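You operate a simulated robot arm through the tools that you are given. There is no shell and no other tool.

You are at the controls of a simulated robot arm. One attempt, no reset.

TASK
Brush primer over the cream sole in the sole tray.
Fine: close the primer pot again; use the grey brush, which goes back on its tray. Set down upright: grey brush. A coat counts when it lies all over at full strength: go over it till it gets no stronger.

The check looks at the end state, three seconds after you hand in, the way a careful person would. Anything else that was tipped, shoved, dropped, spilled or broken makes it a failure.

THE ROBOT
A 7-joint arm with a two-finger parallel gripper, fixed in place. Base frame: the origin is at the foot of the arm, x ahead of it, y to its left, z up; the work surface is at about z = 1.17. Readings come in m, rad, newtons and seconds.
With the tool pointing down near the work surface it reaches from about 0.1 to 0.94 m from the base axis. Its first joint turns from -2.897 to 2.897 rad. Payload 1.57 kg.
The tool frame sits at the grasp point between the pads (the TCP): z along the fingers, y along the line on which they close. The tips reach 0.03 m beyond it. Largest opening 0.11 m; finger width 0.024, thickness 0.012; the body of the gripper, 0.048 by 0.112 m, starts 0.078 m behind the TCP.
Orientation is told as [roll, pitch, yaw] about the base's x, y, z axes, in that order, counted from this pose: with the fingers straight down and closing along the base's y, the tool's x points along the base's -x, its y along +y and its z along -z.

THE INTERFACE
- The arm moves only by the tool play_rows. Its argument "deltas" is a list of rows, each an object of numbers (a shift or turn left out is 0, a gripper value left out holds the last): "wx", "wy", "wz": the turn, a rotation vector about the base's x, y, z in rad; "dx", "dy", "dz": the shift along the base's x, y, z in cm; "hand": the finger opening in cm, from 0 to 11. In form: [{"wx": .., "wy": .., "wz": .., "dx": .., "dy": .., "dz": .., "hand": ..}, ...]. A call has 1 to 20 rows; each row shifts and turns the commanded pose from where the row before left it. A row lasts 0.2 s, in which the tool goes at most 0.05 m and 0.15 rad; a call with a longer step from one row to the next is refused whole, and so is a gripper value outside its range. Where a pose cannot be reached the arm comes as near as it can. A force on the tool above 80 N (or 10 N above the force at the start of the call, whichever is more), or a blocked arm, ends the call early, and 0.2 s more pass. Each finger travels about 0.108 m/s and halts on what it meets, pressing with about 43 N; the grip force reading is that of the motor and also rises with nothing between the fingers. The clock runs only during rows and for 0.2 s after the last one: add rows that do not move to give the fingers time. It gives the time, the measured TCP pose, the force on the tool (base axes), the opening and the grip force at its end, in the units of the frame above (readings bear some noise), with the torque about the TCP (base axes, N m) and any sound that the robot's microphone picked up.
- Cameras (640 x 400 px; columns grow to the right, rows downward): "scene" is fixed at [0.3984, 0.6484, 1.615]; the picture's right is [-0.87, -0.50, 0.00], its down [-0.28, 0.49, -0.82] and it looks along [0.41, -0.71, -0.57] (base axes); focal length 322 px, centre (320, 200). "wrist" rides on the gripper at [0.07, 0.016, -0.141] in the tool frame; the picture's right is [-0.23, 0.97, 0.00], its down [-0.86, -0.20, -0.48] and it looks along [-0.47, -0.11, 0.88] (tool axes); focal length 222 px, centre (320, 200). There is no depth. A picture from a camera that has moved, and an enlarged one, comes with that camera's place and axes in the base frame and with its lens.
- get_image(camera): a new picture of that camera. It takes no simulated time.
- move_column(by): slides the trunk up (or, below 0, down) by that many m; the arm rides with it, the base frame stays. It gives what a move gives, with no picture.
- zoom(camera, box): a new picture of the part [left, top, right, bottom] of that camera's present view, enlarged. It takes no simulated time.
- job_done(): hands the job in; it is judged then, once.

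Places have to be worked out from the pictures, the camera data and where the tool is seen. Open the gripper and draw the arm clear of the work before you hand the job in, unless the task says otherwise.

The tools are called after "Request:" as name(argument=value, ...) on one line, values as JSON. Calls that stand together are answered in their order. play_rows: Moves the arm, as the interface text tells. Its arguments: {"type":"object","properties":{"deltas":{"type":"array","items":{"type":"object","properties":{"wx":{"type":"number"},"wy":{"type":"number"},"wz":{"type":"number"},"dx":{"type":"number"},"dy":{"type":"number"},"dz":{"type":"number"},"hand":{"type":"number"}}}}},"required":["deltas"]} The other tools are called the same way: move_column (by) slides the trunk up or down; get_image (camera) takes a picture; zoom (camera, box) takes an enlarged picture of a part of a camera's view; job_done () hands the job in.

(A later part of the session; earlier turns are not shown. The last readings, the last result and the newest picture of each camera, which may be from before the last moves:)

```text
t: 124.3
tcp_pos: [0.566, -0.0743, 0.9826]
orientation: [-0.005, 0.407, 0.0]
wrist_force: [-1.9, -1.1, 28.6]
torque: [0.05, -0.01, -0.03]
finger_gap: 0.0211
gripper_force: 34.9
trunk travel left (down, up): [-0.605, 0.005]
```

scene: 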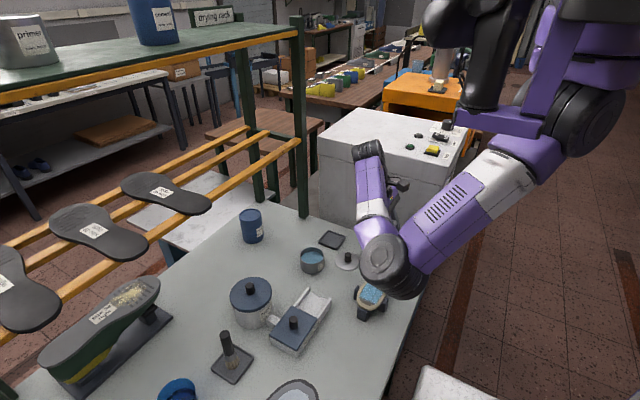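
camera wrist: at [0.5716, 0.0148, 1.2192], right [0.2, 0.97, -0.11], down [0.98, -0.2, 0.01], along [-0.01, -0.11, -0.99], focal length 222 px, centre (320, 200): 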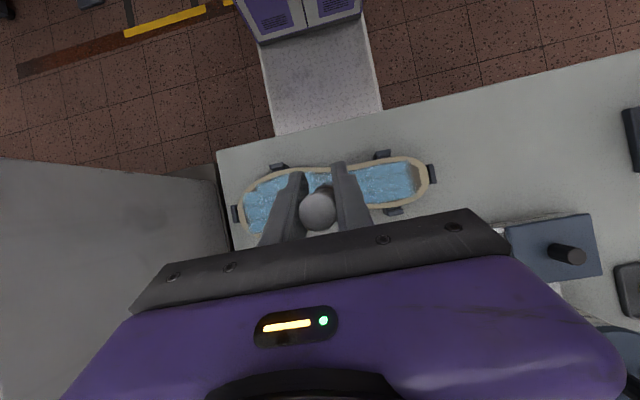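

The brush end is flat on the sole (28.6 N, torque ≈0). Ease off 1.3 mm, then open slowly to let it stand.

Request:
play_rows(deltas=[{"dz": 0.13}, {}])

Request:
play_rows(deltas=[{"hand": 2.2}, {"hand": 2.4}, {"hand": 2.8}, {"hand": 3.3}, {}])

Request:
zoom(camera="wrist", box=[240, 120, 400, 240])

```text
t: 124.9
tcp_pos: [0.5663, -0.0756, 0.9826]
orientation: [-0.005, 0.407, 0.0]
wrist_force: [-4.5, -0.1, 15.2]
torque: [0.09, 0.29, -0.01]
finger_gap: 0.0212
gripper_force: 34.7
trunk travel left (down, up): [-0.605, 0.005]
```

```text
t: 126.1
tcp_pos: [0.5676, -0.0753, 0.9816]
orientation: [-0.007, 0.408, 0.001]
wrist_force: [0.4, -0.2, -0.1]
torque: [-0.01, -0.02, 0.03]
finger_gap: 0.0329
gripper_force: 0.2
trunk travel left (down, up): [-0.605, 0.005]
```

```text
3.33 times, centred on (320, 180) of wrist
camera zoom: at [0.5586, -0.0572, 1.1392], right [0.21, 0.97, -0.1], down [0.98, -0.2, 0.1], along [0.08, -0.11, -0.99], focal length 740 px, centre (320, 267)
```

zoom: 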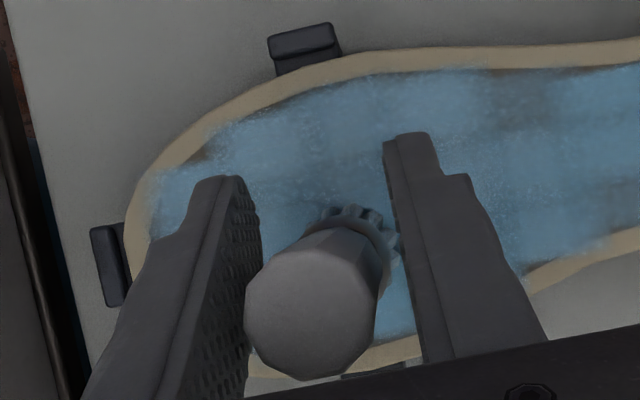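

The brush stands upright by itself. Open wider, rotate the tool back to vertical around it, and check alignment.

Request:
play_rows(deltas=[{"hand": 5}, {"hand": 6.5}, {}, {"wy": -0.1}, {"wy": -0.1}, {"wy": -0.1}, {"wy": -0.107}, {}])

Request:
zoom(camera="wrist", box=[240, 80, 400, 240])

Request:
get_image(camera="scene")

```text
t: 127.9
tcp_pos: [0.5671, -0.0752, 0.9819]
orientation: [-0.006, -0.002, 0.0]
wrist_force: [0.3, 1.0, 0.9]
torque: [0.03, -0.03, 0.02]
finger_gap: 0.0652
gripper_force: 0.1
trunk travel left (down, up): [-0.605, 0.005]
```

```text
2.50 times, centred on (320, 160) of wrist
camera zoom: at [0.4964, -0.0573, 1.1229], right [0.23, 0.97, -0.01], down [0.85, -0.2, 0.48], along [0.47, -0.11, -0.88], focal length 555 px, centre (320, 300)
```

zoom: 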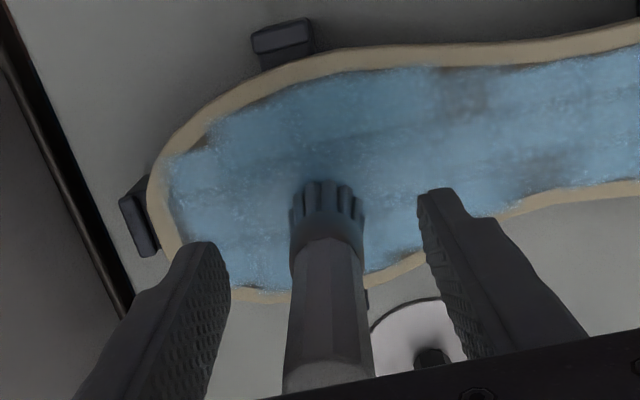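

```text
taken
```

scene: 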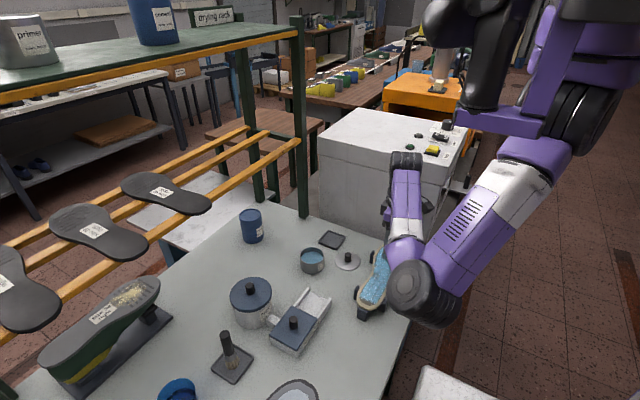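

Brush stands at about (0.575,-0.073). Centre the tool on it, raise to TCP z≈0.989 and regrip.

Request:
play_rows(deltas=[{"dx": 0.7, "dy": 0.2, "dz": 0.7}, {}, {"hand": 4}, {"hand": 2}, {"hand": 0.5}, {}, {}])

Request:
zoom(camera="wrist", box=[240, 80, 400, 240])

```text
t: 129.5
tcp_pos: [0.5735, -0.0738, 0.9895]
orientation: [-0.007, -0.001, 0.0]
wrist_force: [0.3, 0.3, -1.0]
torque: [0.05, 0.02, -0.01]
finger_gap: 0.0213
gripper_force: 34.2
trunk travel left (down, up): [-0.605, 0.005]
```

```text
2.50 times, centred on (320, 160) of wrist
camera zoom: at [0.5036, -0.0555, 1.1296], right [0.23, 0.97, -0.01], down [0.85, -0.2, 0.48], along [0.47, -0.11, -0.88], focal length 555 px, centre (320, 300)
```

zoom: 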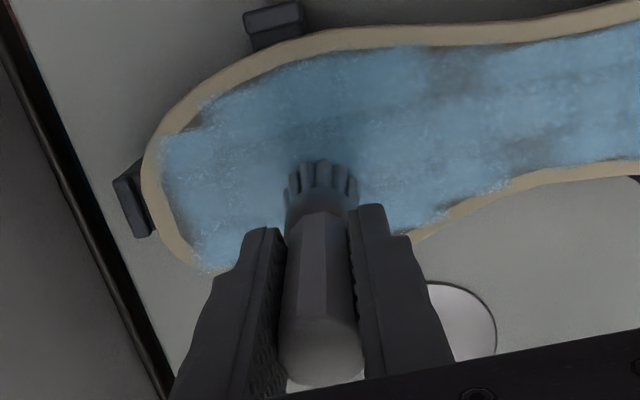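

Regripped upright. Lift, go re-dip via y≈0.035.

Request:
play_rows(deltas=[{"dz": 1}, {"dz": 2}, {"dz": 3}, {"dy": 3}, {"dy": 3}, {"dy": 3}, {"dy": 1.9}, {"dx": 3}, {"dx": 3}, {"dx": 3}, {"dx": 3}, {"dx": 3}, {"dx": 3}, {"dx": 2.5}, {}])

Request:
get_image(camera="wrist")

Request:
zoom(camera="scene", box=[280, 200, 440, 320])

```text
t: 132.7
tcp_pos: [0.7819, 0.0355, 1.0476]
orientation: [-0.007, -0.001, 0.0]
wrist_force: [-0.8, -0.1, -0.6]
torque: [0.03, -0.01, -0.03]
finger_gap: 0.0211
gripper_force: 34.2
trunk travel left (down, up): [-0.605, 0.005]
```

```text
taken
camera wrist: at [0.7105, 0.0539, 1.1892], right [0.23, 0.97, -0.01], down [0.85, -0.2, 0.48], along [0.47, -0.11, -0.88], focal length 222 px, centre (320, 200)
```

wrist: 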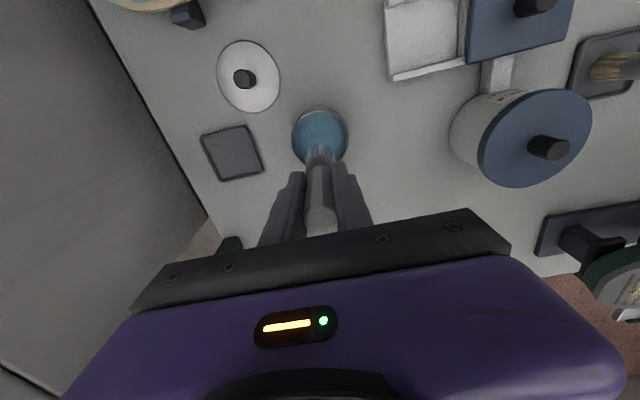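

```text
3.33 times, centred on (360, 260) of scene
camera zoom: at [0.3984, 0.6484, 1.615], right [-0.87, -0.5, 0.0], down [-0.28, 0.49, -0.82], along [0.41, -0.71, -0.57], focal length 1072 px, centre (187, 0)
```

zoom: 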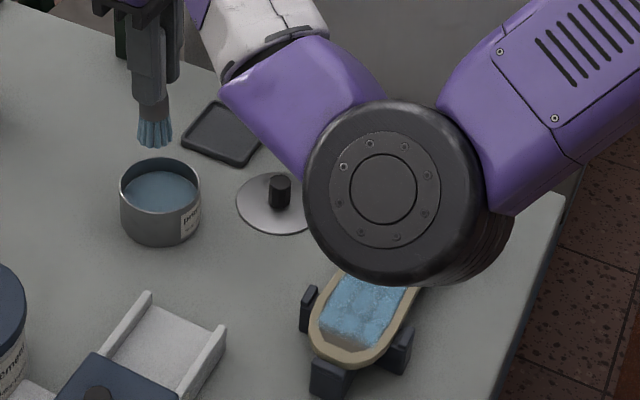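

Dip to light contact with the primer (expected near TCP 0.970).

Request:
play_rows(deltas=[{"dx": -0.2, "dz": -2}, {"dz": -2}, {"dz": -2}, {"dz": -1.2}, {"dz": -0.3}, {}])

Request:
play_rows(deltas=[{"dz": -0.15}, {}])

```text
t: 134.1
tcp_pos: [0.7779, 0.0351, 0.9732]
orientation: [-0.007, 0.0, 0.001]
wrist_force: [0.4, -0.5, -0.4]
torque: [0.01, 0.01, -0.01]
finger_gap: 0.0214
gripper_force: 34.9
trunk travel left (down, up): [-0.605, 0.005]
```

```text
t: 134.7
tcp_pos: [0.7774, 0.0342, 0.9732]
orientation: [-0.007, -0.002, 0.0]
wrist_force: [2.0, 0.3, 8.8]
torque: [0.01, -0.09, -0.02]
finger_gap: 0.0211
gripper_force: 34.5
trunk travel left (down, up): [-0.605, 0.005]
```

Light contact; dwell, lift and go to the heel of the sole.

Request:
play_rows(deltas=[{}, {}, {}, {"dz": 1}, {"dz": 1}, {}, {"dz": 2}, {"dz": 2}, {"dz": 1.5}, {"dx": -3}, {"dx": -3}, {"dx": -3}, {"dx": -3}, {"dx": -3}, {"dx": -3}, {"dx": -3, "dy": 2}, {"dx": -0.5, "dy": 2.5}, {"dy": 2.5}, {}])

Request:
zoom(camera="wrist", box=[60, 60, 420, 240])

Request:
zoom(camera="scene", box=[340, 230, 436, 320])

```text
t: 138.7
tcp_pos: [0.5601, 0.1057, 1.0497]
orientation: [-0.006, -0.001, 0.001]
wrist_force: [0.8, -0.7, -1.1]
torque: [0.02, 0.01, -0.01]
finger_gap: 0.0214
gripper_force: 34.1
trunk travel left (down, up): [-0.605, 0.005]
```

```text
1.78 times, centred on (240, 150) of wrist
camera zoom: at [0.4903, 0.1242, 1.19], right [0.23, 0.97, -0.01], down [0.85, -0.2, 0.48], along [0.47, -0.11, -0.88], focal length 395 px, centre (462, 289)
```

zoom: 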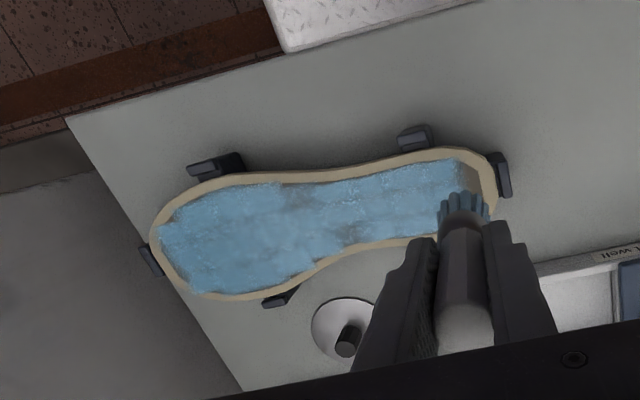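

```text
4.44 times, centred on (388, 275) of scene
camera zoom: at [0.3984, 0.6484, 1.615], right [-0.87, -0.5, 0.0], down [-0.28, 0.49, -0.82], along [0.41, -0.71, -0.57], focal length 1430 px, centre (18, -133)
```

zoom: 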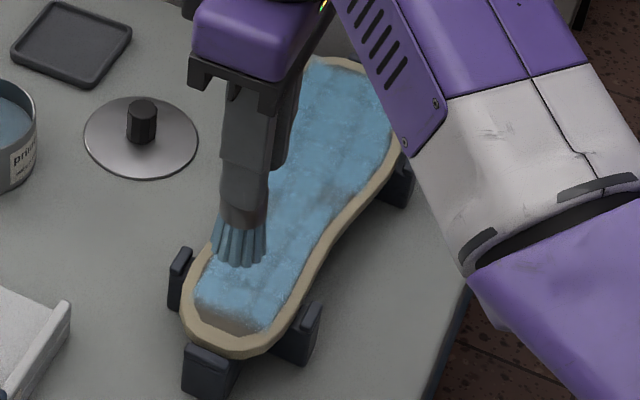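

Most of the sole is covered; heel tip and some waist spots are left. Position at (0.562,0.114) and press gently with fresh primer.

Request:
play_rows(deltas=[{"dx": 0.2, "dy": 0.9, "dz": -2}, {"dz": -2}, {"dz": -1.3}, {"dz": -0.5}, {}])

Request:
play_rows(deltas=[{"dz": -0.15}, {}])

Request:
play_rows(deltas=[{"dz": -0.15}, {}])

```text
t: 139.9
tcp_pos: [0.5633, 0.1137, 0.99]
orientation: [-0.006, 0.0, 0.0]
wrist_force: [0.4, -0.1, -0.1]
torque: [0.0, -0.01, -0.01]
finger_gap: 0.0211
gripper_force: 34.3
trunk travel left (down, up): [-0.605, 0.005]
```

```text
t: 140.5
tcp_pos: [0.5622, 0.1138, 0.9896]
orientation: [-0.007, 0.0, 0.003]
wrist_force: [-0.4, 0.5, 0.9]
torque: [0.04, 0.01, -0.02]
finger_gap: 0.0209
gripper_force: 34.6
trunk travel left (down, up): [-0.605, 0.005]
```

```text
t: 141.1
tcp_pos: [0.5631, 0.1141, 0.9891]
orientation: [-0.007, -0.002, -0.001]
wrist_force: [-0.2, 0.1, 25.1]
torque: [0.08, 0.01, 0.05]
finger_gap: 0.0217
gripper_force: 34.7
trunk travel left (down, up): [-0.605, 0.005]
```

Request:
play_rows(deltas=[{"dz": 0.05, "dy": 0.3}, {"dy": 0.3}, {"dy": -0.6}, {"dy": -0.6}, {"dy": -1}, {"dy": -1}, {"dy": -1}, {}])

Request:
zoom(camera="wrist", box=[200, 80, 440, 240])

Request:
zoom(camera="scene", box=[340, 260, 420, 310])

```text
t: 142.9
tcp_pos: [0.5627, 0.0782, 0.9865]
orientation: [-0.006, 0.001, -0.001]
wrist_force: [-0.6, 8.6, 9.7]
torque: [0.69, -0.01, 0.03]
finger_gap: 0.0214
gripper_force: 34.8
trunk travel left (down, up): [-0.605, 0.005]
```

```text
2.50 times, centred on (320, 160) of wrist
camera zoom: at [0.493, 0.096, 1.1277], right [0.23, 0.97, -0.01], down [0.85, -0.2, 0.48], along [0.47, -0.11, -0.88], focal length 555 px, centre (320, 300)
```

zoom: 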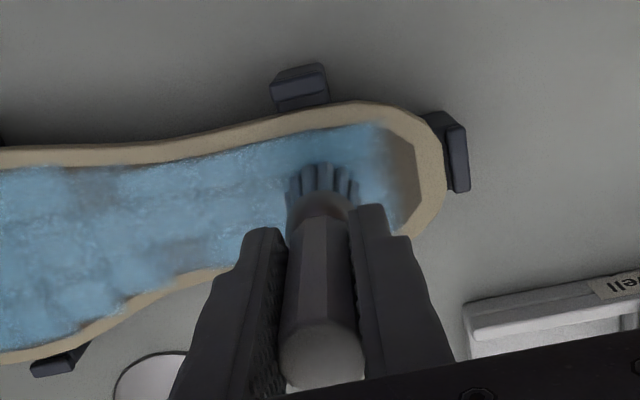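

```text
8.00 times, centred on (380, 285) of scene
camera zoom: at [0.3984, 0.6484, 1.615], right [-0.87, -0.5, 0.0], down [-0.28, 0.49, -0.82], along [0.41, -0.71, -0.57], focal length 2574 px, centre (-160, -480)
```

zoom: 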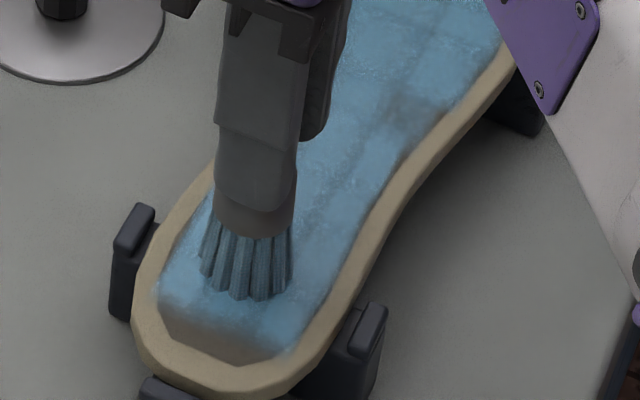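

Strip still there; try one deliberate press further out at y≈0.125 to see if that last strip takes primer.

Request:
play_rows(deltas=[{"dz": 0.6}, {"dy": 1.5}, {"dy": 1.5}, {"dy": 1.7}, {"dz": -0.5}, {}])

Request:
play_rows(deltas=[{"dz": -0.15}, {}])

Request:
zoom(camera="scene", box=[340, 260, 420, 310])

```text
t: 144.3
tcp_pos: [0.5648, 0.1267, 0.9884]
orientation: [-0.006, 0.0, 0.001]
wrist_force: [0.5, 0.2, -0.9]
torque: [-0.01, 0.0, 0.01]
finger_gap: 0.0212
gripper_force: 33.9
trunk travel left (down, up): [-0.605, 0.005]
```

```text
t: 144.9
tcp_pos: [0.5649, 0.1244, 0.9867]
orientation: [-0.007, -0.002, 0.0]
wrist_force: [0.2, 0.2, 18.9]
torque: [-0.01, 0.02, 0.0]
finger_gap: 0.0207
gripper_force: 34.4
trunk travel left (down, up): [-0.605, 0.005]
```

```text
8.00 times, centred on (380, 285) of scene
camera zoom: at [0.3984, 0.6484, 1.615], right [-0.87, -0.5, 0.0], down [-0.28, 0.49, -0.82], along [0.41, -0.71, -0.57], focal length 2574 px, centre (-160, -480)
```

zoom: 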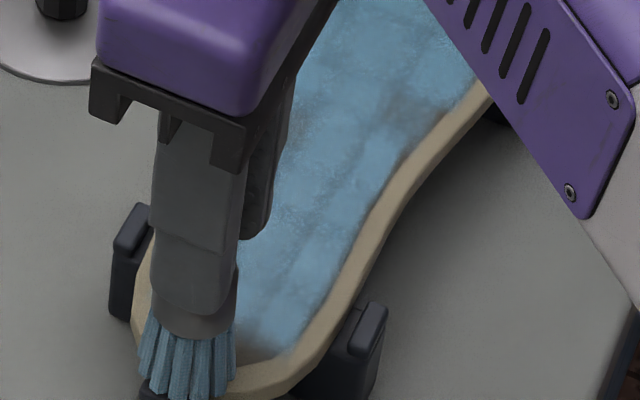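

Request:
play_rows(deltas=[{"dy": -0.5}, {"dy": -0.5}, {"dy": -0.5}, {"dy": -0.5}, {"dy": -1}, {"dz": 1, "dy": -1}, {"dz": 2, "dy": -2}, {}])

Request:
zoom(camera="wrist", box=[320, 100, 440, 200])

Request:
zoom(camera="scene", box=[348, 285, 396, 315])

```text
t: 146.7
tcp_pos: [0.5636, 0.0659, 1.0188]
orientation: [-0.007, 0.0, 0.0]
wrist_force: [0.1, 0.4, -0.8]
torque: [0.01, 0.01, -0.02]
finger_gap: 0.021
gripper_force: 34.2
trunk travel left (down, up): [-0.605, 0.005]
```

```text
4.00 times, centred on (380, 150) of wrist
camera zoom: at [0.493, 0.0832, 1.1594], right [0.23, 0.97, -0.01], down [0.85, -0.2, 0.48], along [0.47, -0.11, -0.88], focal length 888 px, centre (80, 400)
```

zoom: 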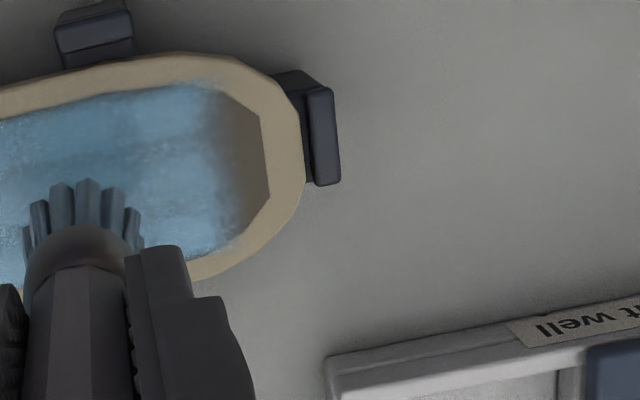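

```text
13.33 times, centred on (372, 300) of scene
camera zoom: at [0.3984, 0.6484, 1.615], right [-0.87, -0.5, 0.0], down [-0.28, 0.49, -0.82], along [0.41, -0.71, -0.57], focal length 4290 px, centre (-373, -1133)
```

zoom: 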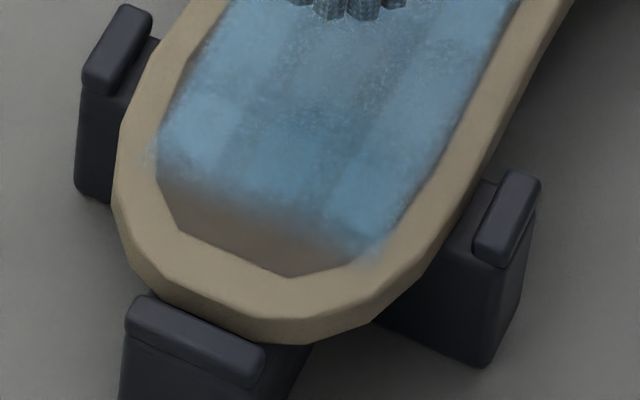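

That last strip doesn't take primer even under direct pressure, so it's apparently outside the coatable face. Pull back to view the entire sole.

Request:
play_rows(deltas=[{"dz": 2, "dx": 2, "dy": -2}, {"dz": 3, "dx": 3, "dy": -2}, {"dz": 1, "dx": 1}, {}])

Request:
zoom(camera="wrist", box=[140, 30, 420, 205])

Request:
zoom(camera="scene", box=[340, 230, 436, 320])

```text
t: 147.7
tcp_pos: [0.6232, 0.0243, 1.0757]
orientation: [-0.007, 0.0, -0.001]
wrist_force: [0.3, 0.3, -0.3]
torque: [-0.03, -0.02, -0.01]
finger_gap: 0.0212
gripper_force: 33.9
trunk travel left (down, up): [-0.605, 0.005]
```

```text
2.29 times, centred on (280, 118) of wrist
camera zoom: at [0.554, 0.0428, 1.2167], right [0.23, 0.97, -0.01], down [0.85, -0.2, 0.48], along [0.47, -0.11, -0.88], focal length 508 px, centre (411, 389)
```

zoom: 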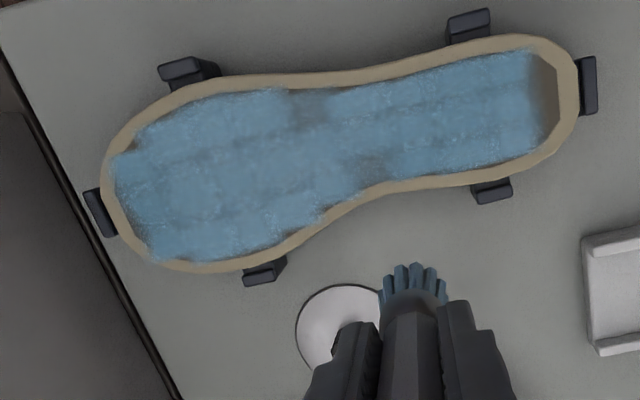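

```text
4.44 times, centred on (388, 275) of scene
camera zoom: at [0.3984, 0.6484, 1.615], right [-0.87, -0.5, 0.0], down [-0.28, 0.49, -0.82], along [0.41, -0.71, -0.57], focal length 1430 px, centre (18, -133)
```

zoom: 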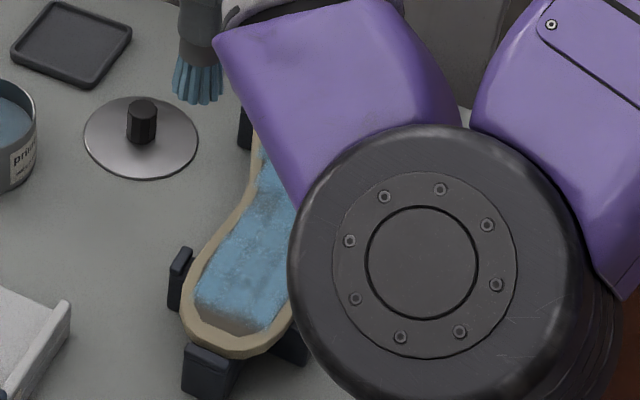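

The strip boundary never moved from the first stroke on, so it's a non-coatable margin. Remaining weak spots are at the waist. I'll do lengthwise strokes (y-direction only, which the grip resists well), starting with the −x line from the heel.

Request:
play_rows(deltas=[{"dx": -2.6, "dy": 2.3}, {"dx": -2.6, "dy": 2.3}, {"dx": -2.6, "dy": 2.3}, {"dz": -3}, {"dz": -3}, {"dz": -2}, {"dz": -0.6}, {}])

Request:
play_rows(deltas=[{"dz": -0.2}, {}])

Request:
play_rows(deltas=[{"dz": -0.1}, {}])

```text
t: 149.5
tcp_pos: [0.5501, 0.0942, 0.9869]
orientation: [-0.005, -0.001, -0.001]
wrist_force: [-0.4, -0.2, 1.2]
torque: [0.02, 0.07, 0.0]
finger_gap: 0.0213
gripper_force: 34.7
out of reach, approached as far as the arm can: row 3
trunk travel left (down, up): [-0.605, 0.005]
```

```text
t: 150.1
tcp_pos: [0.5494, 0.0941, 0.9868]
orientation: [-0.007, -0.001, 0.0]
wrist_force: [-0.9, -0.7, 14.8]
torque: [0.03, 0.01, 0.03]
finger_gap: 0.0211
gripper_force: 34.5
trunk travel left (down, up): [-0.605, 0.005]
```

```text
t: 150.7
tcp_pos: [0.5496, 0.0954, 0.9868]
orientation: [-0.006, -0.004, -0.002]
wrist_force: [-0.2, -3.6, 28.5]
torque: [-0.17, -0.09, -0.01]
finger_gap: 0.0212
gripper_force: 34.3
trunk travel left (down, up): [-0.605, 0.005]
```

Request:
play_rows(deltas=[{"dz": 0.08}, {"dy": -1.2}, {"dy": -1.2}, {"dy": -1.2}, {"dy": -1.2, "dx": -0.2}, {"dy": -1.2, "dx": -0.2}, {"dy": -1.2}, {"dy": -1.2}, {"dy": -1.2}, {"dy": -1.2}, {"dy": -1.2}, {"dy": -1.2}, {"dy": -1.2}, {"dy": -1.2, "dx": -0.2}, {"dy": -1.2, "dx": -0.2}, {"dy": -1.2}, {"dy": -1.2}, {}])

Request:
zoom(camera="wrist", box=[220, 60, 540, 220])

Request:
zoom(camera="scene", box=[340, 210, 436, 320])

```text
t: 154.5
tcp_pos: [0.5401, -0.0971, 0.9867]
orientation: [-0.006, -0.001, -0.002]
wrist_force: [0.1, 0.0, -0.7]
torque: [0.0, -0.02, 0.03]
finger_gap: 0.021
gripper_force: 33.9
trunk travel left (down, up): [-0.605, 0.005]
```

```text
2.00 times, centred on (380, 140) of wrist
camera zoom: at [0.4697, -0.0787, 1.1271], right [0.23, 0.97, -0.01], down [0.85, -0.2, 0.48], along [0.47, -0.12, -0.88], focal length 444 px, centre (200, 320)
```

zoom: 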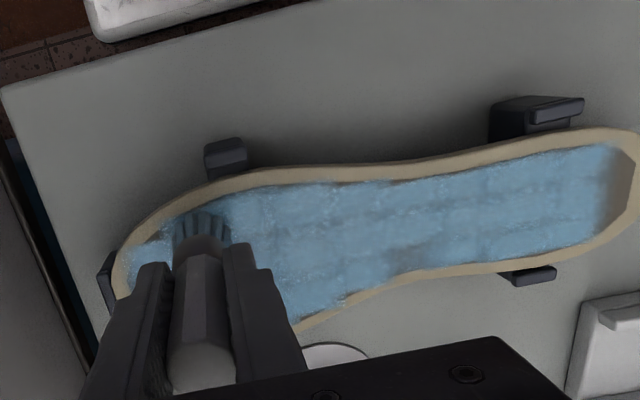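

```text
3.64 times, centred on (388, 265) of scene
camera zoom: at [0.3984, 0.6484, 1.615], right [-0.87, -0.5, 0.0], down [-0.28, 0.49, -0.82], along [0.41, -0.71, -0.57], focal length 1170 px, centre (73, -36)
```

zoom: 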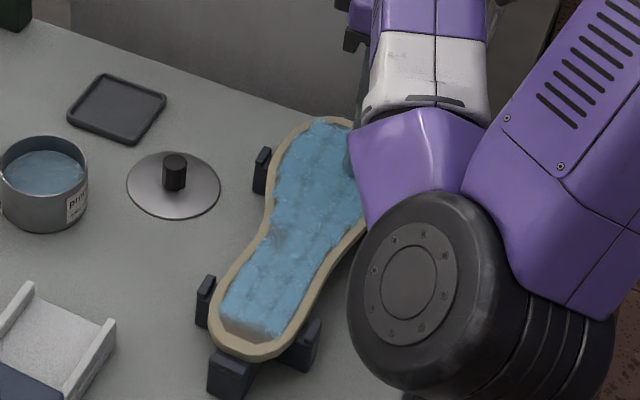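

Spot A is filled; now stroke back along the +x side (through spot B).

Request:
play_rows(deltas=[{"dz": 0.6}, {"dx": 2.5}, {"dx": 2.6}, {"dz": -0.6}, {"dz": -0.1}, {}])

Request:
play_rows(deltas=[{"dz": -0.1}, {}])

```text
t: 155.9
tcp_pos: [0.5906, -0.0971, 0.9854]
orientation: [-0.009, -0.002, 0.0]
wrist_force: [-1.6, -0.4, 25.8]
torque: [0.05, 0.29, 0.05]
finger_gap: 0.0212
gripper_force: 34.0
trunk travel left (down, up): [-0.605, 0.005]
```

```text
t: 156.5
tcp_pos: [0.5909, -0.097, 0.9849]
orientation: [-0.009, -0.003, -0.001]
wrist_force: [-0.8, -2.2, 47.4]
torque: [-0.04, 0.07, -0.01]
finger_gap: 0.0211
gripper_force: 34.5
trunk travel left (down, up): [-0.605, 0.005]
```

Request:
play_rows(deltas=[{"dz": 0.15}, {"dy": 1.2}, {"dy": 1.2}, {"dy": 1.2, "dx": -0.3}, {"dy": 1.2, "dx": -0.3}, {"dy": 1.2, "dx": -0.3}, {"dy": 1.2, "dx": -0.2}, {"dy": 1.2, "dx": -0.2}, {"dy": 1.2, "dx": -0.1}, {"dy": 1.2}, {"dy": 1.2}, {"dy": 1.2}, {"dy": 1.2}, {"dy": 1.2}, {"dy": 1.2}, {"dy": 1.2}, {}])

Request:
zoom(camera="wrist", box=[100, 80, 420, 240])

Request:
zoom(camera="scene", box=[340, 230, 436, 320])

```text
t: 160.1
tcp_pos: [0.5782, 0.0853, 0.9876]
orientation: [-0.007, -0.001, -0.001]
wrist_force: [1.1, -0.7, 0.1]
torque: [0.03, -0.02, 0.0]
finger_gap: 0.0209
gripper_force: 34.6
trunk travel left (down, up): [-0.605, 0.005]
```

```text
2.00 times, centred on (260, 160) of wrist
camera zoom: at [0.5075, 0.1021, 1.1276], right [0.23, 0.97, -0.01], down [0.85, -0.2, 0.48], along [0.47, -0.11, -0.88], focal length 444 px, centre (440, 280)
```

zoom: 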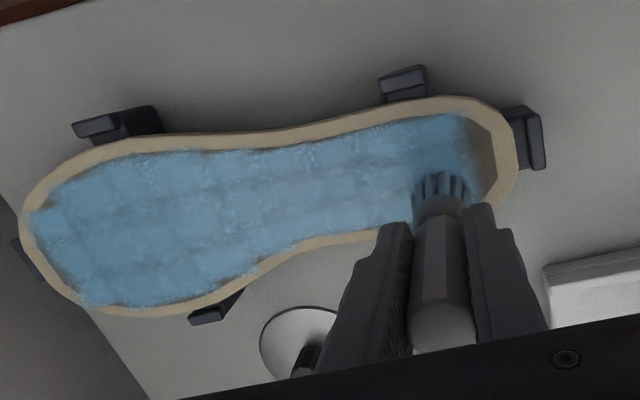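

```text
4.44 times, centred on (388, 275) of scene
camera zoom: at [0.3984, 0.6484, 1.615], right [-0.87, -0.5, 0.0], down [-0.28, 0.49, -0.82], along [0.41, -0.71, -0.57], focal length 1430 px, centre (18, -133)
```

zoom: 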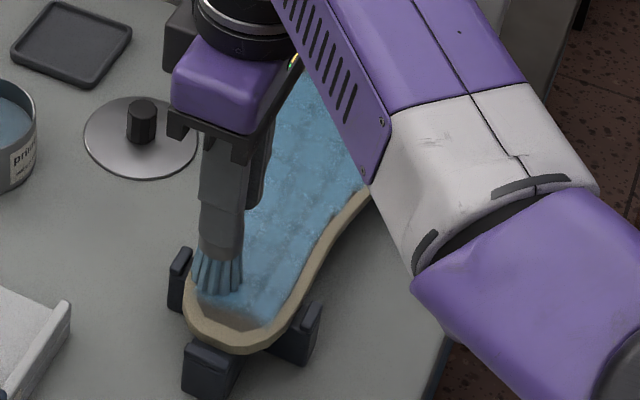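

Nearly uniform now. Lift and inspect the whole coat closely.

Request:
play_rows(deltas=[{"dz": 2, "dx": 2, "dy": -2}, {"dz": 3, "dx": 3, "dy": -3}, {"dz": 2, "dx": 1, "dy": -2}, {}])

Request:
zoom(camera="wrist", box=[150, 30, 310, 130])

Request:
zoom(camera="wrist", box=[270, 20, 430, 120])

```text
refused: row 2 steps farther than a row can; nothing moved
```

```text
4.00 times, centred on (230, 80) of wrist
camera zoom: at [0.5075, 0.1021, 1.1276], right [0.23, 0.97, -0.01], down [0.85, -0.2, 0.48], along [0.47, -0.11, -0.88], focal length 888 px, centre (680, 680)
```

zoom: 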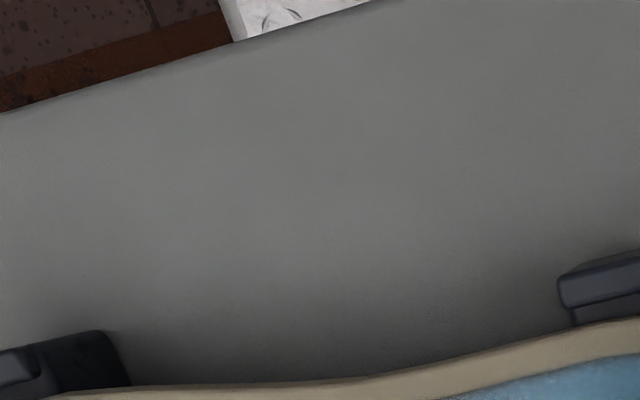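

```text
4.00 times, centred on (350, 70) of wrist
camera zoom: at [0.5075, 0.1021, 1.1276], right [0.23, 0.97, -0.01], down [0.85, -0.2, 0.48], along [0.47, -0.11, -0.88], focal length 888 px, centre (200, 720)
```

zoom: 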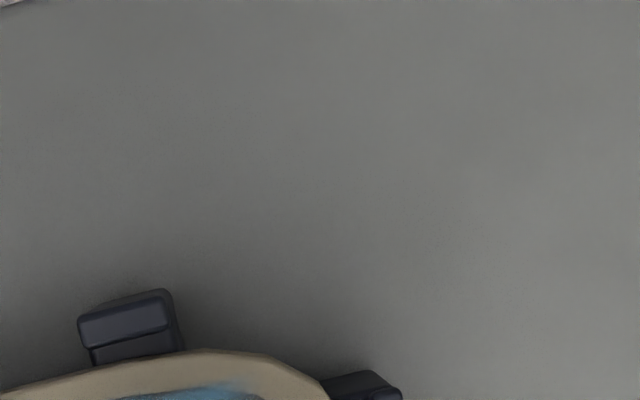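

The step was too long; split it.

Request:
play_rows(deltas=[{"dz": 2}, {"dz": 2, "dx": 2, "dy": -2}, {"dz": 2, "dx": 2, "dy": -2}, {"dz": 2, "dx": 2, "dy": -2}, {}])

Request:
get_image(camera="wrist")

Request:
zoom(camera="wrist", box=[180, 40, 300, 140])

Request:
zoom(camera="wrist", box=[280, 30, 400, 130])

```text
t: 161.3
tcp_pos: [0.639, 0.025, 1.0647]
orientation: [-0.008, 0.0, 0.002]
wrist_force: [0.1, 0.0, 0.1]
torque: [-0.01, -0.05, 0.02]
finger_gap: 0.0212
gripper_force: 34.4
trunk travel left (down, up): [-0.605, 0.005]
```

```text
taken
camera wrist: at [0.5684, 0.0432, 1.2062], right [0.23, 0.97, -0.01], down [0.86, -0.2, 0.48], along [0.47, -0.11, -0.88], focal length 222 px, centre (320, 200)
```

wrist: 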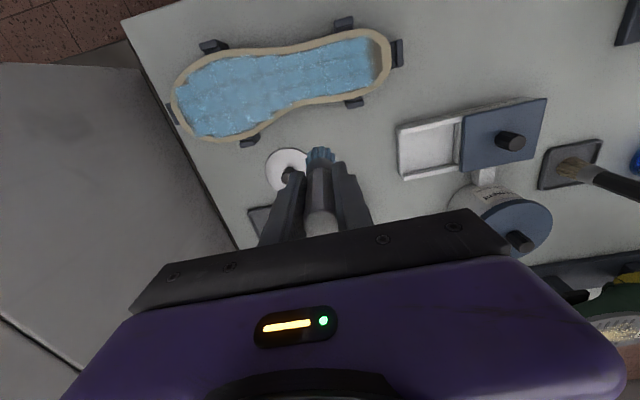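

```text
4.00 times, centred on (240, 90) of wrist
camera zoom: at [0.5684, 0.0432, 1.2062], right [0.23, 0.97, -0.01], down [0.86, -0.2, 0.48], along [0.47, -0.11, -0.88], focal length 888 px, centre (640, 640)
```

zoom: 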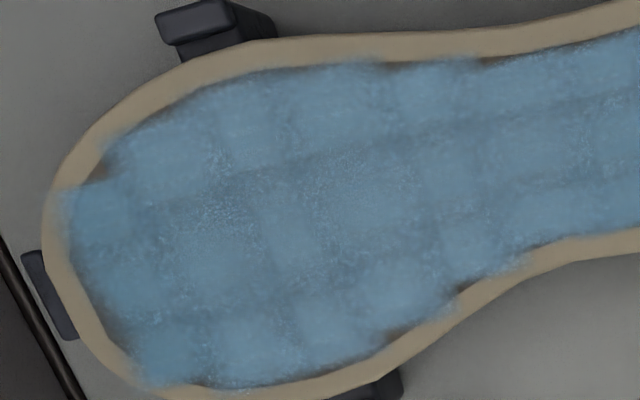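

```text
4.00 times, centred on (340, 80) of wrist
camera zoom: at [0.5684, 0.0432, 1.2062], right [0.23, 0.97, -0.01], down [0.86, -0.2, 0.48], along [0.47, -0.11, -0.88], focal length 888 px, centre (240, 680)
```

zoom: 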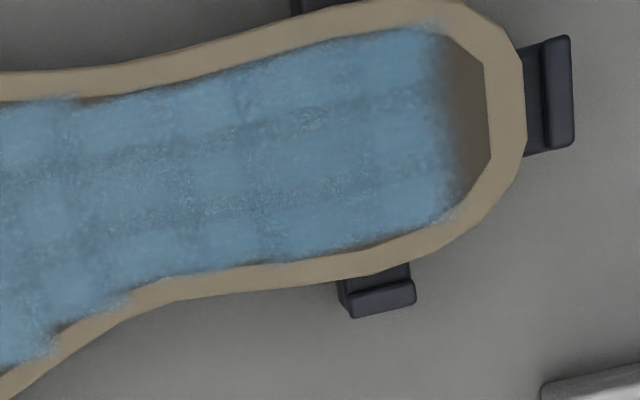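

The coat is tiled; all face tiles are covered and the heel strip simply has no tile. I'll do another full pass with a fresh load to make sure it's saturated. Re-dip first.

Request:
play_rows(deltas=[{"dx": 3.5, "dy": 0.5}, {"dx": 3.5, "dy": 0.5}, {"dx": 3.5}, {"dx": 3.5}, {"dz": -2}, {"dz": -2}, {"dz": -2}, {"dz": -2}, {"dz": -1.2}, {}])

Request:
play_rows(deltas=[{"dz": -0.2}, {}])

Request:
play_rows(deltas=[{"dz": -0.15}, {}])

```text
t: 163.5
tcp_pos: [0.7783, 0.0353, 0.9736]
orientation: [-0.005, 0.0, 0.0]
wrist_force: [0.4, 0.1, 0.4]
torque: [0.0, 0.02, 0.02]
finger_gap: 0.021
gripper_force: 34.6
trunk travel left (down, up): [-0.605, 0.005]
```

```text
t: 164.1
tcp_pos: [0.778, 0.0352, 0.971]
orientation: [-0.007, 0.0, 0.0]
wrist_force: [0.2, -0.2, 0.0]
torque: [-0.01, -0.02, 0.03]
finger_gap: 0.0213
gripper_force: 34.1
trunk travel left (down, up): [-0.605, 0.005]
```

```text
t: 164.7
tcp_pos: [0.7783, 0.0353, 0.9707]
orientation: [-0.007, -0.002, 0.0]
wrist_force: [1.2, 0.4, 6.6]
torque: [0.1, -0.1, 0.0]
finger_gap: 0.0211
gripper_force: 34.0
trunk travel left (down, up): [-0.605, 0.005]
```

Request:
play_rows(deltas=[{"dz": -0.05}, {}, {}, {"dz": 1}, {"dz": 1}, {}, {"dz": 2}, {"dz": 2}, {"dz": 1.5}, {"dx": -3}, {"dx": -3}, {"dx": -3}, {"dx": -3}, {"dx": -3}, {"dx": -3}, {"dx": -3.3}, {}])

Request:
play_rows(deltas=[{"dy": -3}, {"dy": -3}, {"dy": -3}, {"dy": -3}, {"dy": -3.4}, {"dz": -2}, {"dz": -2}, {"dz": -1.4}, {"dz": -0.4}, {}])

Request:
play_rows(deltas=[{"dz": -0.1}, {}])

```text
t: 168.3
tcp_pos: [0.5646, 0.0376, 1.0435]
orientation: [-0.008, 0.001, -0.002]
wrist_force: [0.7, -0.9, -0.3]
torque: [0.03, 0.01, 0.02]
finger_gap: 0.021
gripper_force: 34.6
trunk travel left (down, up): [-0.605, 0.005]
```

```text
t: 170.5
tcp_pos: [0.5648, -0.1214, 0.9859]
orientation: [-0.005, 0.0, 0.001]
wrist_force: [0.3, 0.3, -0.3]
torque: [0.0, -0.01, 0.0]
finger_gap: 0.021
gripper_force: 34.7
trunk travel left (down, up): [-0.605, 0.005]
```

```text
t: 171.1
tcp_pos: [0.5661, -0.1204, 0.9859]
orientation: [-0.006, 0.001, 0.0]
wrist_force: [-0.4, 0.5, 8.9]
torque: [0.11, 0.06, -0.01]
finger_gap: 0.021
gripper_force: 34.7
trunk travel left (down, up): [-0.605, 0.005]
```

Request:
play_rows(deltas=[{"dz": -0.04}, {"dy": 1.3}, {"dy": 1.3}, {"dy": 1.3}, {"dy": 1.3}, {"dy": 1.3, "dx": -0.1}, {"dy": 1.3, "dx": -0.1}, {"dy": 1.3, "dx": -0.1}, {"dy": 1.3}, {"dy": 1.3}, {"dy": 1.3}, {"dy": 1.3}, {"dy": 1.3}, {"dy": 1.3}, {"dy": 1.3}, {"dy": 1.3}, {"dy": 1.3}, {"dy": 1.3}, {}])

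Request:
play_rows(deltas=[{"dz": 0.5, "dy": -0.6}, {"dx": 1.6}, {"dz": -0.5}, {"dz": -0.05}, {}])

```text
t: 175.1
tcp_pos: [0.562, 0.1008, 0.9858]
orientation: [-0.005, 0.001, 0.0]
wrist_force: [-1.8, -8.4, 15.6]
torque: [-0.64, 0.1, -0.05]
finger_gap: 0.0212
gripper_force: 34.6
trunk travel left (down, up): [-0.605, 0.005]
```

```text
t: 176.3
tcp_pos: [0.5791, 0.0957, 0.9852]
orientation: [-0.006, -0.002, -0.001]
wrist_force: [0.2, 1.4, 10.3]
torque: [0.2, -0.02, 0.02]
finger_gap: 0.021
gripper_force: 34.0
trunk travel left (down, up): [-0.605, 0.005]
```

Request:
play_rows(deltas=[{"dy": -1.3}, {"dy": -1.3}, {"dy": -1.3}, {"dy": -1.3}, {"dy": -1.3}, {"dy": -1.3}, {"dy": -1.3}, {"dy": -1.3}, {"dy": -1.3, "dx": 0.3}, {"dy": -1.3, "dx": 0.3}, {"dy": -1.3, "dx": 0.4}, {"dy": -1.3, "dx": 0.4}, {"dy": -1.3, "dx": 0.2}, {"dy": -1.3}, {"dy": -1.3}, {"dy": -1.2}, {}])

Request:
zoom(camera="wrist", box=[220, 60, 540, 220])

Request:
zoom(camera="scene", box=[340, 210, 436, 320])

```text
t: 179.9
tcp_pos: [0.5948, -0.1144, 0.9848]
orientation: [-0.008, 0.002, -0.001]
wrist_force: [-1.3, -0.3, 0.0]
torque: [0.08, 0.06, -0.01]
finger_gap: 0.0211
gripper_force: 34.3
trunk travel left (down, up): [-0.605, 0.005]
```

```text
2.00 times, centred on (380, 140) of wrist
camera zoom: at [0.5242, -0.0959, 1.126], right [0.23, 0.97, -0.01], down [0.86, -0.2, 0.48], along [0.46, -0.12, -0.88], focal length 444 px, centre (200, 320)
```

zoom: 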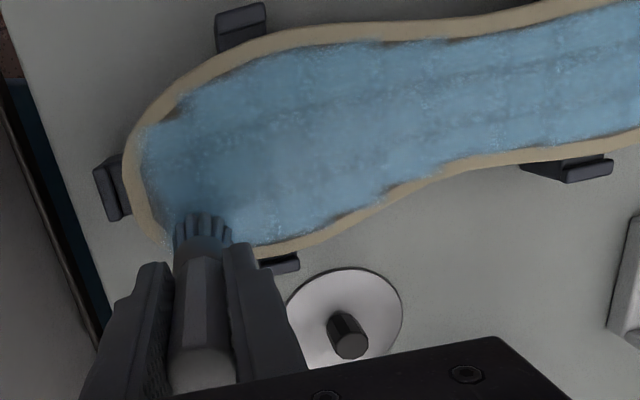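

```text
3.64 times, centred on (388, 265) of scene
camera zoom: at [0.3984, 0.6484, 1.615], right [-0.87, -0.5, 0.0], down [-0.28, 0.49, -0.82], along [0.41, -0.71, -0.57], focal length 1170 px, centre (73, -36)
```

zoom: 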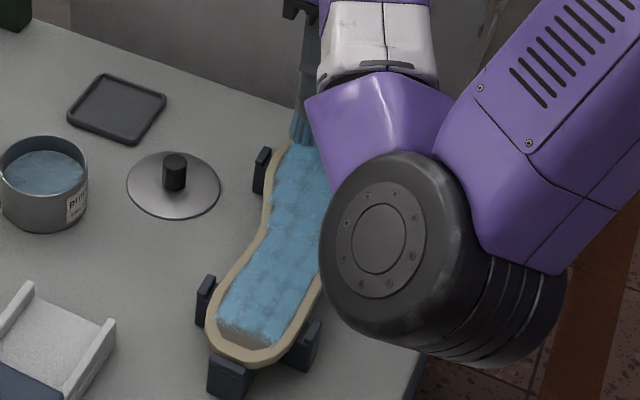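

Uniform so far. Now the −x side: hop over and stroke toward the heel.

Request:
play_rows(deltas=[{"dz": 0.7}, {"dx": -2.9, "dy": 0.7}, {"dx": -2.9, "dy": 0.7}, {"dz": -0.7}, {}])

Request:
play_rows(deltas=[{"dz": -0.1}, {}])

```text
t: 181.1
tcp_pos: [0.5371, -0.0978, 0.9853]
orientation: [-0.008, -0.004, 0.0]
wrist_force: [-0.1, 0.3, 21.3]
torque: [0.15, -0.17, -0.01]
finger_gap: 0.0211
gripper_force: 34.1
trunk travel left (down, up): [-0.605, 0.005]
```

```text
t: 181.7
tcp_pos: [0.5375, -0.0982, 0.9848]
orientation: [-0.009, -0.004, 0.001]
wrist_force: [-1.2, -0.7, 44.3]
torque: [0.11, -0.18, 0.04]
finger_gap: 0.0211
gripper_force: 34.8
trunk travel left (down, up): [-0.605, 0.005]
```

Request:
play_rows(deltas=[{"dz": 0.13}, {"dy": 1.3}, {"dy": 1.3}, {"dy": 1.3}, {"dy": 1.3, "dx": 0.1}, {"dy": 1.3, "dx": 0.2}, {"dy": 1.3, "dx": 0.2}, {"dy": 1.3, "dx": 0.2}, {"dy": 1.3, "dx": 0.1}, {"dy": 1.3}, {"dy": 1.3}, {"dy": 1.3}, {"dy": 1.3, "dx": 0.1}, {"dy": 1.3, "dx": 0.1}, {"dy": 1.3, "dx": 0.1}, {"dy": 1.3}, {"dy": 0.8}, {}])

Request:
zoom(camera="wrist", box=[100, 80, 420, 240])

Request:
zoom(camera="scene", box=[340, 230, 436, 320])

```text
t: 185.5
tcp_pos: [0.5481, 0.1059, 0.9849]
orientation: [-0.004, 0.0, -0.002]
wrist_force: [-0.2, 0.4, 0.3]
torque: [0.0, -0.02, 0.0]
finger_gap: 0.0212
gripper_force: 34.9
trunk travel left (down, up): [-0.605, 0.005]
```

```text
2.00 times, centred on (260, 160) of wrist
camera zoom: at [0.4772, 0.1238, 1.1254], right [0.23, 0.97, -0.01], down [0.85, -0.2, 0.48], along [0.47, -0.11, -0.88], focal length 444 px, centre (440, 280)
```

zoom: 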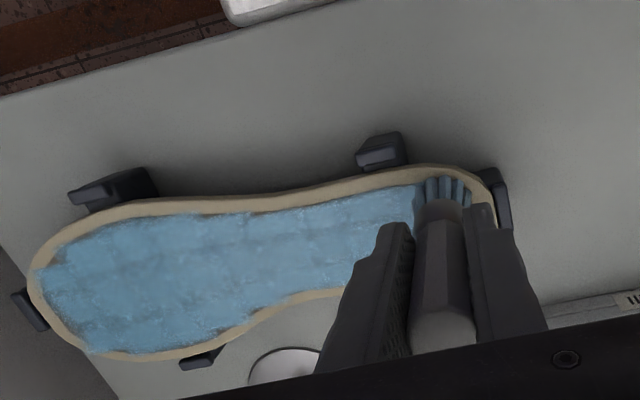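

```text
4.44 times, centred on (388, 275) of scene
camera zoom: at [0.3984, 0.6484, 1.615], right [-0.87, -0.5, 0.0], down [-0.28, 0.49, -0.82], along [0.41, -0.71, -0.57], focal length 1430 px, centre (18, -133)
```

zoom: 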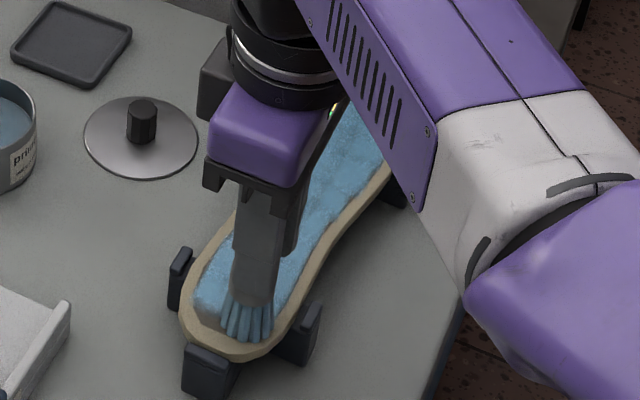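

Back to the same viewing pose to compare coat strength with the previous look.

Request:
play_rows(deltas=[{"dz": 2}, {"dz": 2, "dx": 2, "dy": -2}, {"dz": 2, "dx": 2.5, "dy": -2}, {"dz": 2, "dx": 2.5, "dy": -2}, {"dx": 2, "dy": -2}, {}])

Request:
zoom(camera="wrist", box=[180, 40, 300, 140])

Request:
zoom(camera="wrist", box=[280, 30, 400, 130])

```text
t: 186.9
tcp_pos: [0.6379, 0.0266, 1.0631]
orientation: [-0.008, 0.0, -0.001]
wrist_force: [0.5, -0.3, -0.6]
torque: [0.01, 0.0, 0.01]
finger_gap: 0.0213
gripper_force: 34.3
trunk travel left (down, up): [-0.605, 0.005]
```

```text
4.00 times, centred on (240, 90) of wrist
camera zoom: at [0.5674, 0.0442, 1.2041], right [0.23, 0.97, -0.01], down [0.85, -0.2, 0.48], along [0.47, -0.11, -0.88], focal length 888 px, centre (640, 640)
```

zoom: 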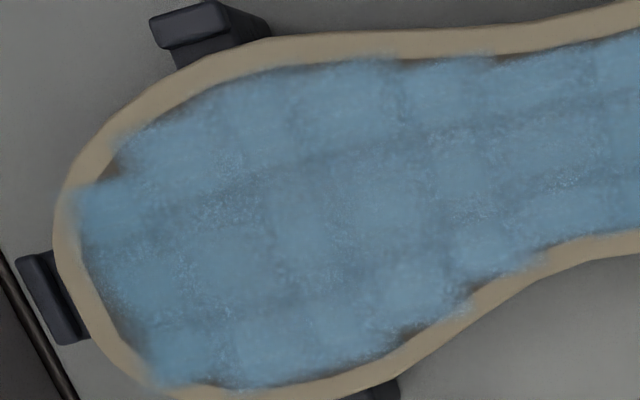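

```text
4.00 times, centred on (340, 80) of wrist
camera zoom: at [0.5674, 0.0442, 1.2041], right [0.23, 0.97, -0.01], down [0.85, -0.2, 0.48], along [0.47, -0.11, -0.88], focal length 888 px, centre (240, 680)
```

zoom: 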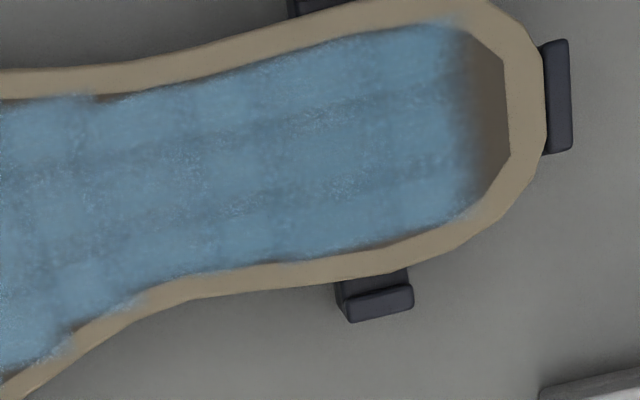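

Coverage is even; only tile seams show. One more fresh load with strokes on intermediate lines to make sure it's saturated. Re-dip.

Request:
play_rows(deltas=[{"dx": 3.5, "dy": 0.4}, {"dx": 3.5, "dy": 0.4}, {"dx": 3.5}, {"dx": 3.6}, {"dz": -2}, {"dz": -2}, {"dz": -2}, {"dz": -2}, {"dz": -1.2}, {}])

Request:
play_rows(deltas=[{"dz": -0.25}, {}])

Request:
play_rows(deltas=[{"dz": -0.1}, {}])

```text
t: 189.1
tcp_pos: [0.7794, 0.0332, 0.974]
orientation: [-0.008, 0.001, -0.001]
wrist_force: [0.2, 0.6, -0.9]
torque: [0.0, -0.02, -0.01]
finger_gap: 0.0213
gripper_force: 34.8
trunk travel left (down, up): [-0.605, 0.005]
```

```text
t: 189.7
tcp_pos: [0.7803, 0.0336, 0.9717]
orientation: [-0.008, 0.0, -0.001]
wrist_force: [0.7, 0.1, -1.0]
torque: [0.0, 0.02, 0.0]
finger_gap: 0.0213
gripper_force: 34.7
trunk travel left (down, up): [-0.605, 0.005]
```

```text
t: 190.3
tcp_pos: [0.7795, 0.0334, 0.9705]
orientation: [-0.007, -0.001, -0.001]
wrist_force: [-0.7, -0.3, -0.8]
torque: [-0.02, 0.04, 0.01]
finger_gap: 0.0213
gripper_force: 34.6
trunk travel left (down, up): [-0.605, 0.005]
```

Request:
play_rows(deltas=[{"dz": -0.1}, {}])

Request:
play_rows(deltas=[{"dz": -0.1}, {}])

```text
t: 190.9
tcp_pos: [0.7791, 0.0332, 0.9684]
orientation: [-0.004, -0.001, 0.0]
wrist_force: [0.5, 0.0, 4.3]
torque: [-0.04, 0.04, 0.01]
finger_gap: 0.0214
gripper_force: 34.3
trunk travel left (down, up): [-0.605, 0.005]
```

```text
t: 191.5
tcp_pos: [0.7794, 0.0335, 0.9687]
orientation: [-0.007, -0.004, -0.001]
wrist_force: [4.7, -1.0, 14.8]
torque: [0.09, -0.37, -0.04]
finger_gap: 0.0212
gripper_force: 34.3
trunk travel left (down, up): [-0.605, 0.005]
```

Loaded (15 N contact). Lift and go to the heel for the intermediate lines.

Request:
play_rows(deltas=[{}, {}, {"dz": 1}, {"dz": 1}, {}, {"dz": 2}, {"dz": 2}, {"dz": 2}, {"dx": -3}, {"dx": -3}, {"dx": -3}, {"dx": -3}, {"dx": -3}, {"dx": -3}, {"dx": -2.8, "dy": 2}, {"dy": 2.5}, {"dy": 2.4}, {}])

Request:
play_rows(deltas=[{"dz": -2}, {"dz": -2}, {"dz": -1.8}, {"dz": -0.5}, {}])

Request:
play_rows(deltas=[{"dz": -0.1}, {}])

```text
t: 195.3
tcp_pos: [0.5724, 0.1033, 1.049]
orientation: [-0.007, 0.0, -0.002]
wrist_force: [-0.6, 0.4, -0.4]
torque: [-0.02, -0.04, -0.02]
finger_gap: 0.0212
gripper_force: 34.4
trunk travel left (down, up): [-0.605, 0.005]
```

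```text
t: 196.5
tcp_pos: [0.5727, 0.1046, 0.9854]
orientation: [-0.006, 0.0, 0.001]
wrist_force: [0.7, -0.1, -0.4]
torque: [-0.04, 0.0, -0.01]
finger_gap: 0.0214
gripper_force: 34.2
trunk travel left (down, up): [-0.605, 0.005]
```

```text
t: 197.1
tcp_pos: [0.5717, 0.1036, 0.9838]
orientation: [-0.006, 0.001, -0.001]
wrist_force: [-0.4, -0.1, -0.7]
torque: [0.01, 0.0, 0.02]
finger_gap: 0.0212
gripper_force: 35.5
trunk travel left (down, up): [-0.605, 0.005]
```

Request:
play_rows(deltas=[{"dz": -0.1}, {}])

Request:
play_rows(deltas=[{"dz": -0.1}, {}])

```text
t: 197.7
tcp_pos: [0.5716, 0.1016, 0.9835]
orientation: [-0.006, -0.004, -0.002]
wrist_force: [-0.7, 1.0, 9.8]
torque: [0.15, 0.13, -0.02]
finger_gap: 0.0211
gripper_force: 34.3
trunk travel left (down, up): [-0.605, 0.005]
```

```text
t: 198.3
tcp_pos: [0.5713, 0.1027, 0.9826]
orientation: [-0.008, -0.004, 0.0]
wrist_force: [2.6, 2.1, 29.0]
torque: [0.27, -0.12, 0.02]
finger_gap: 0.0212
gripper_force: 34.4
trunk travel left (down, up): [-0.605, 0.005]
```

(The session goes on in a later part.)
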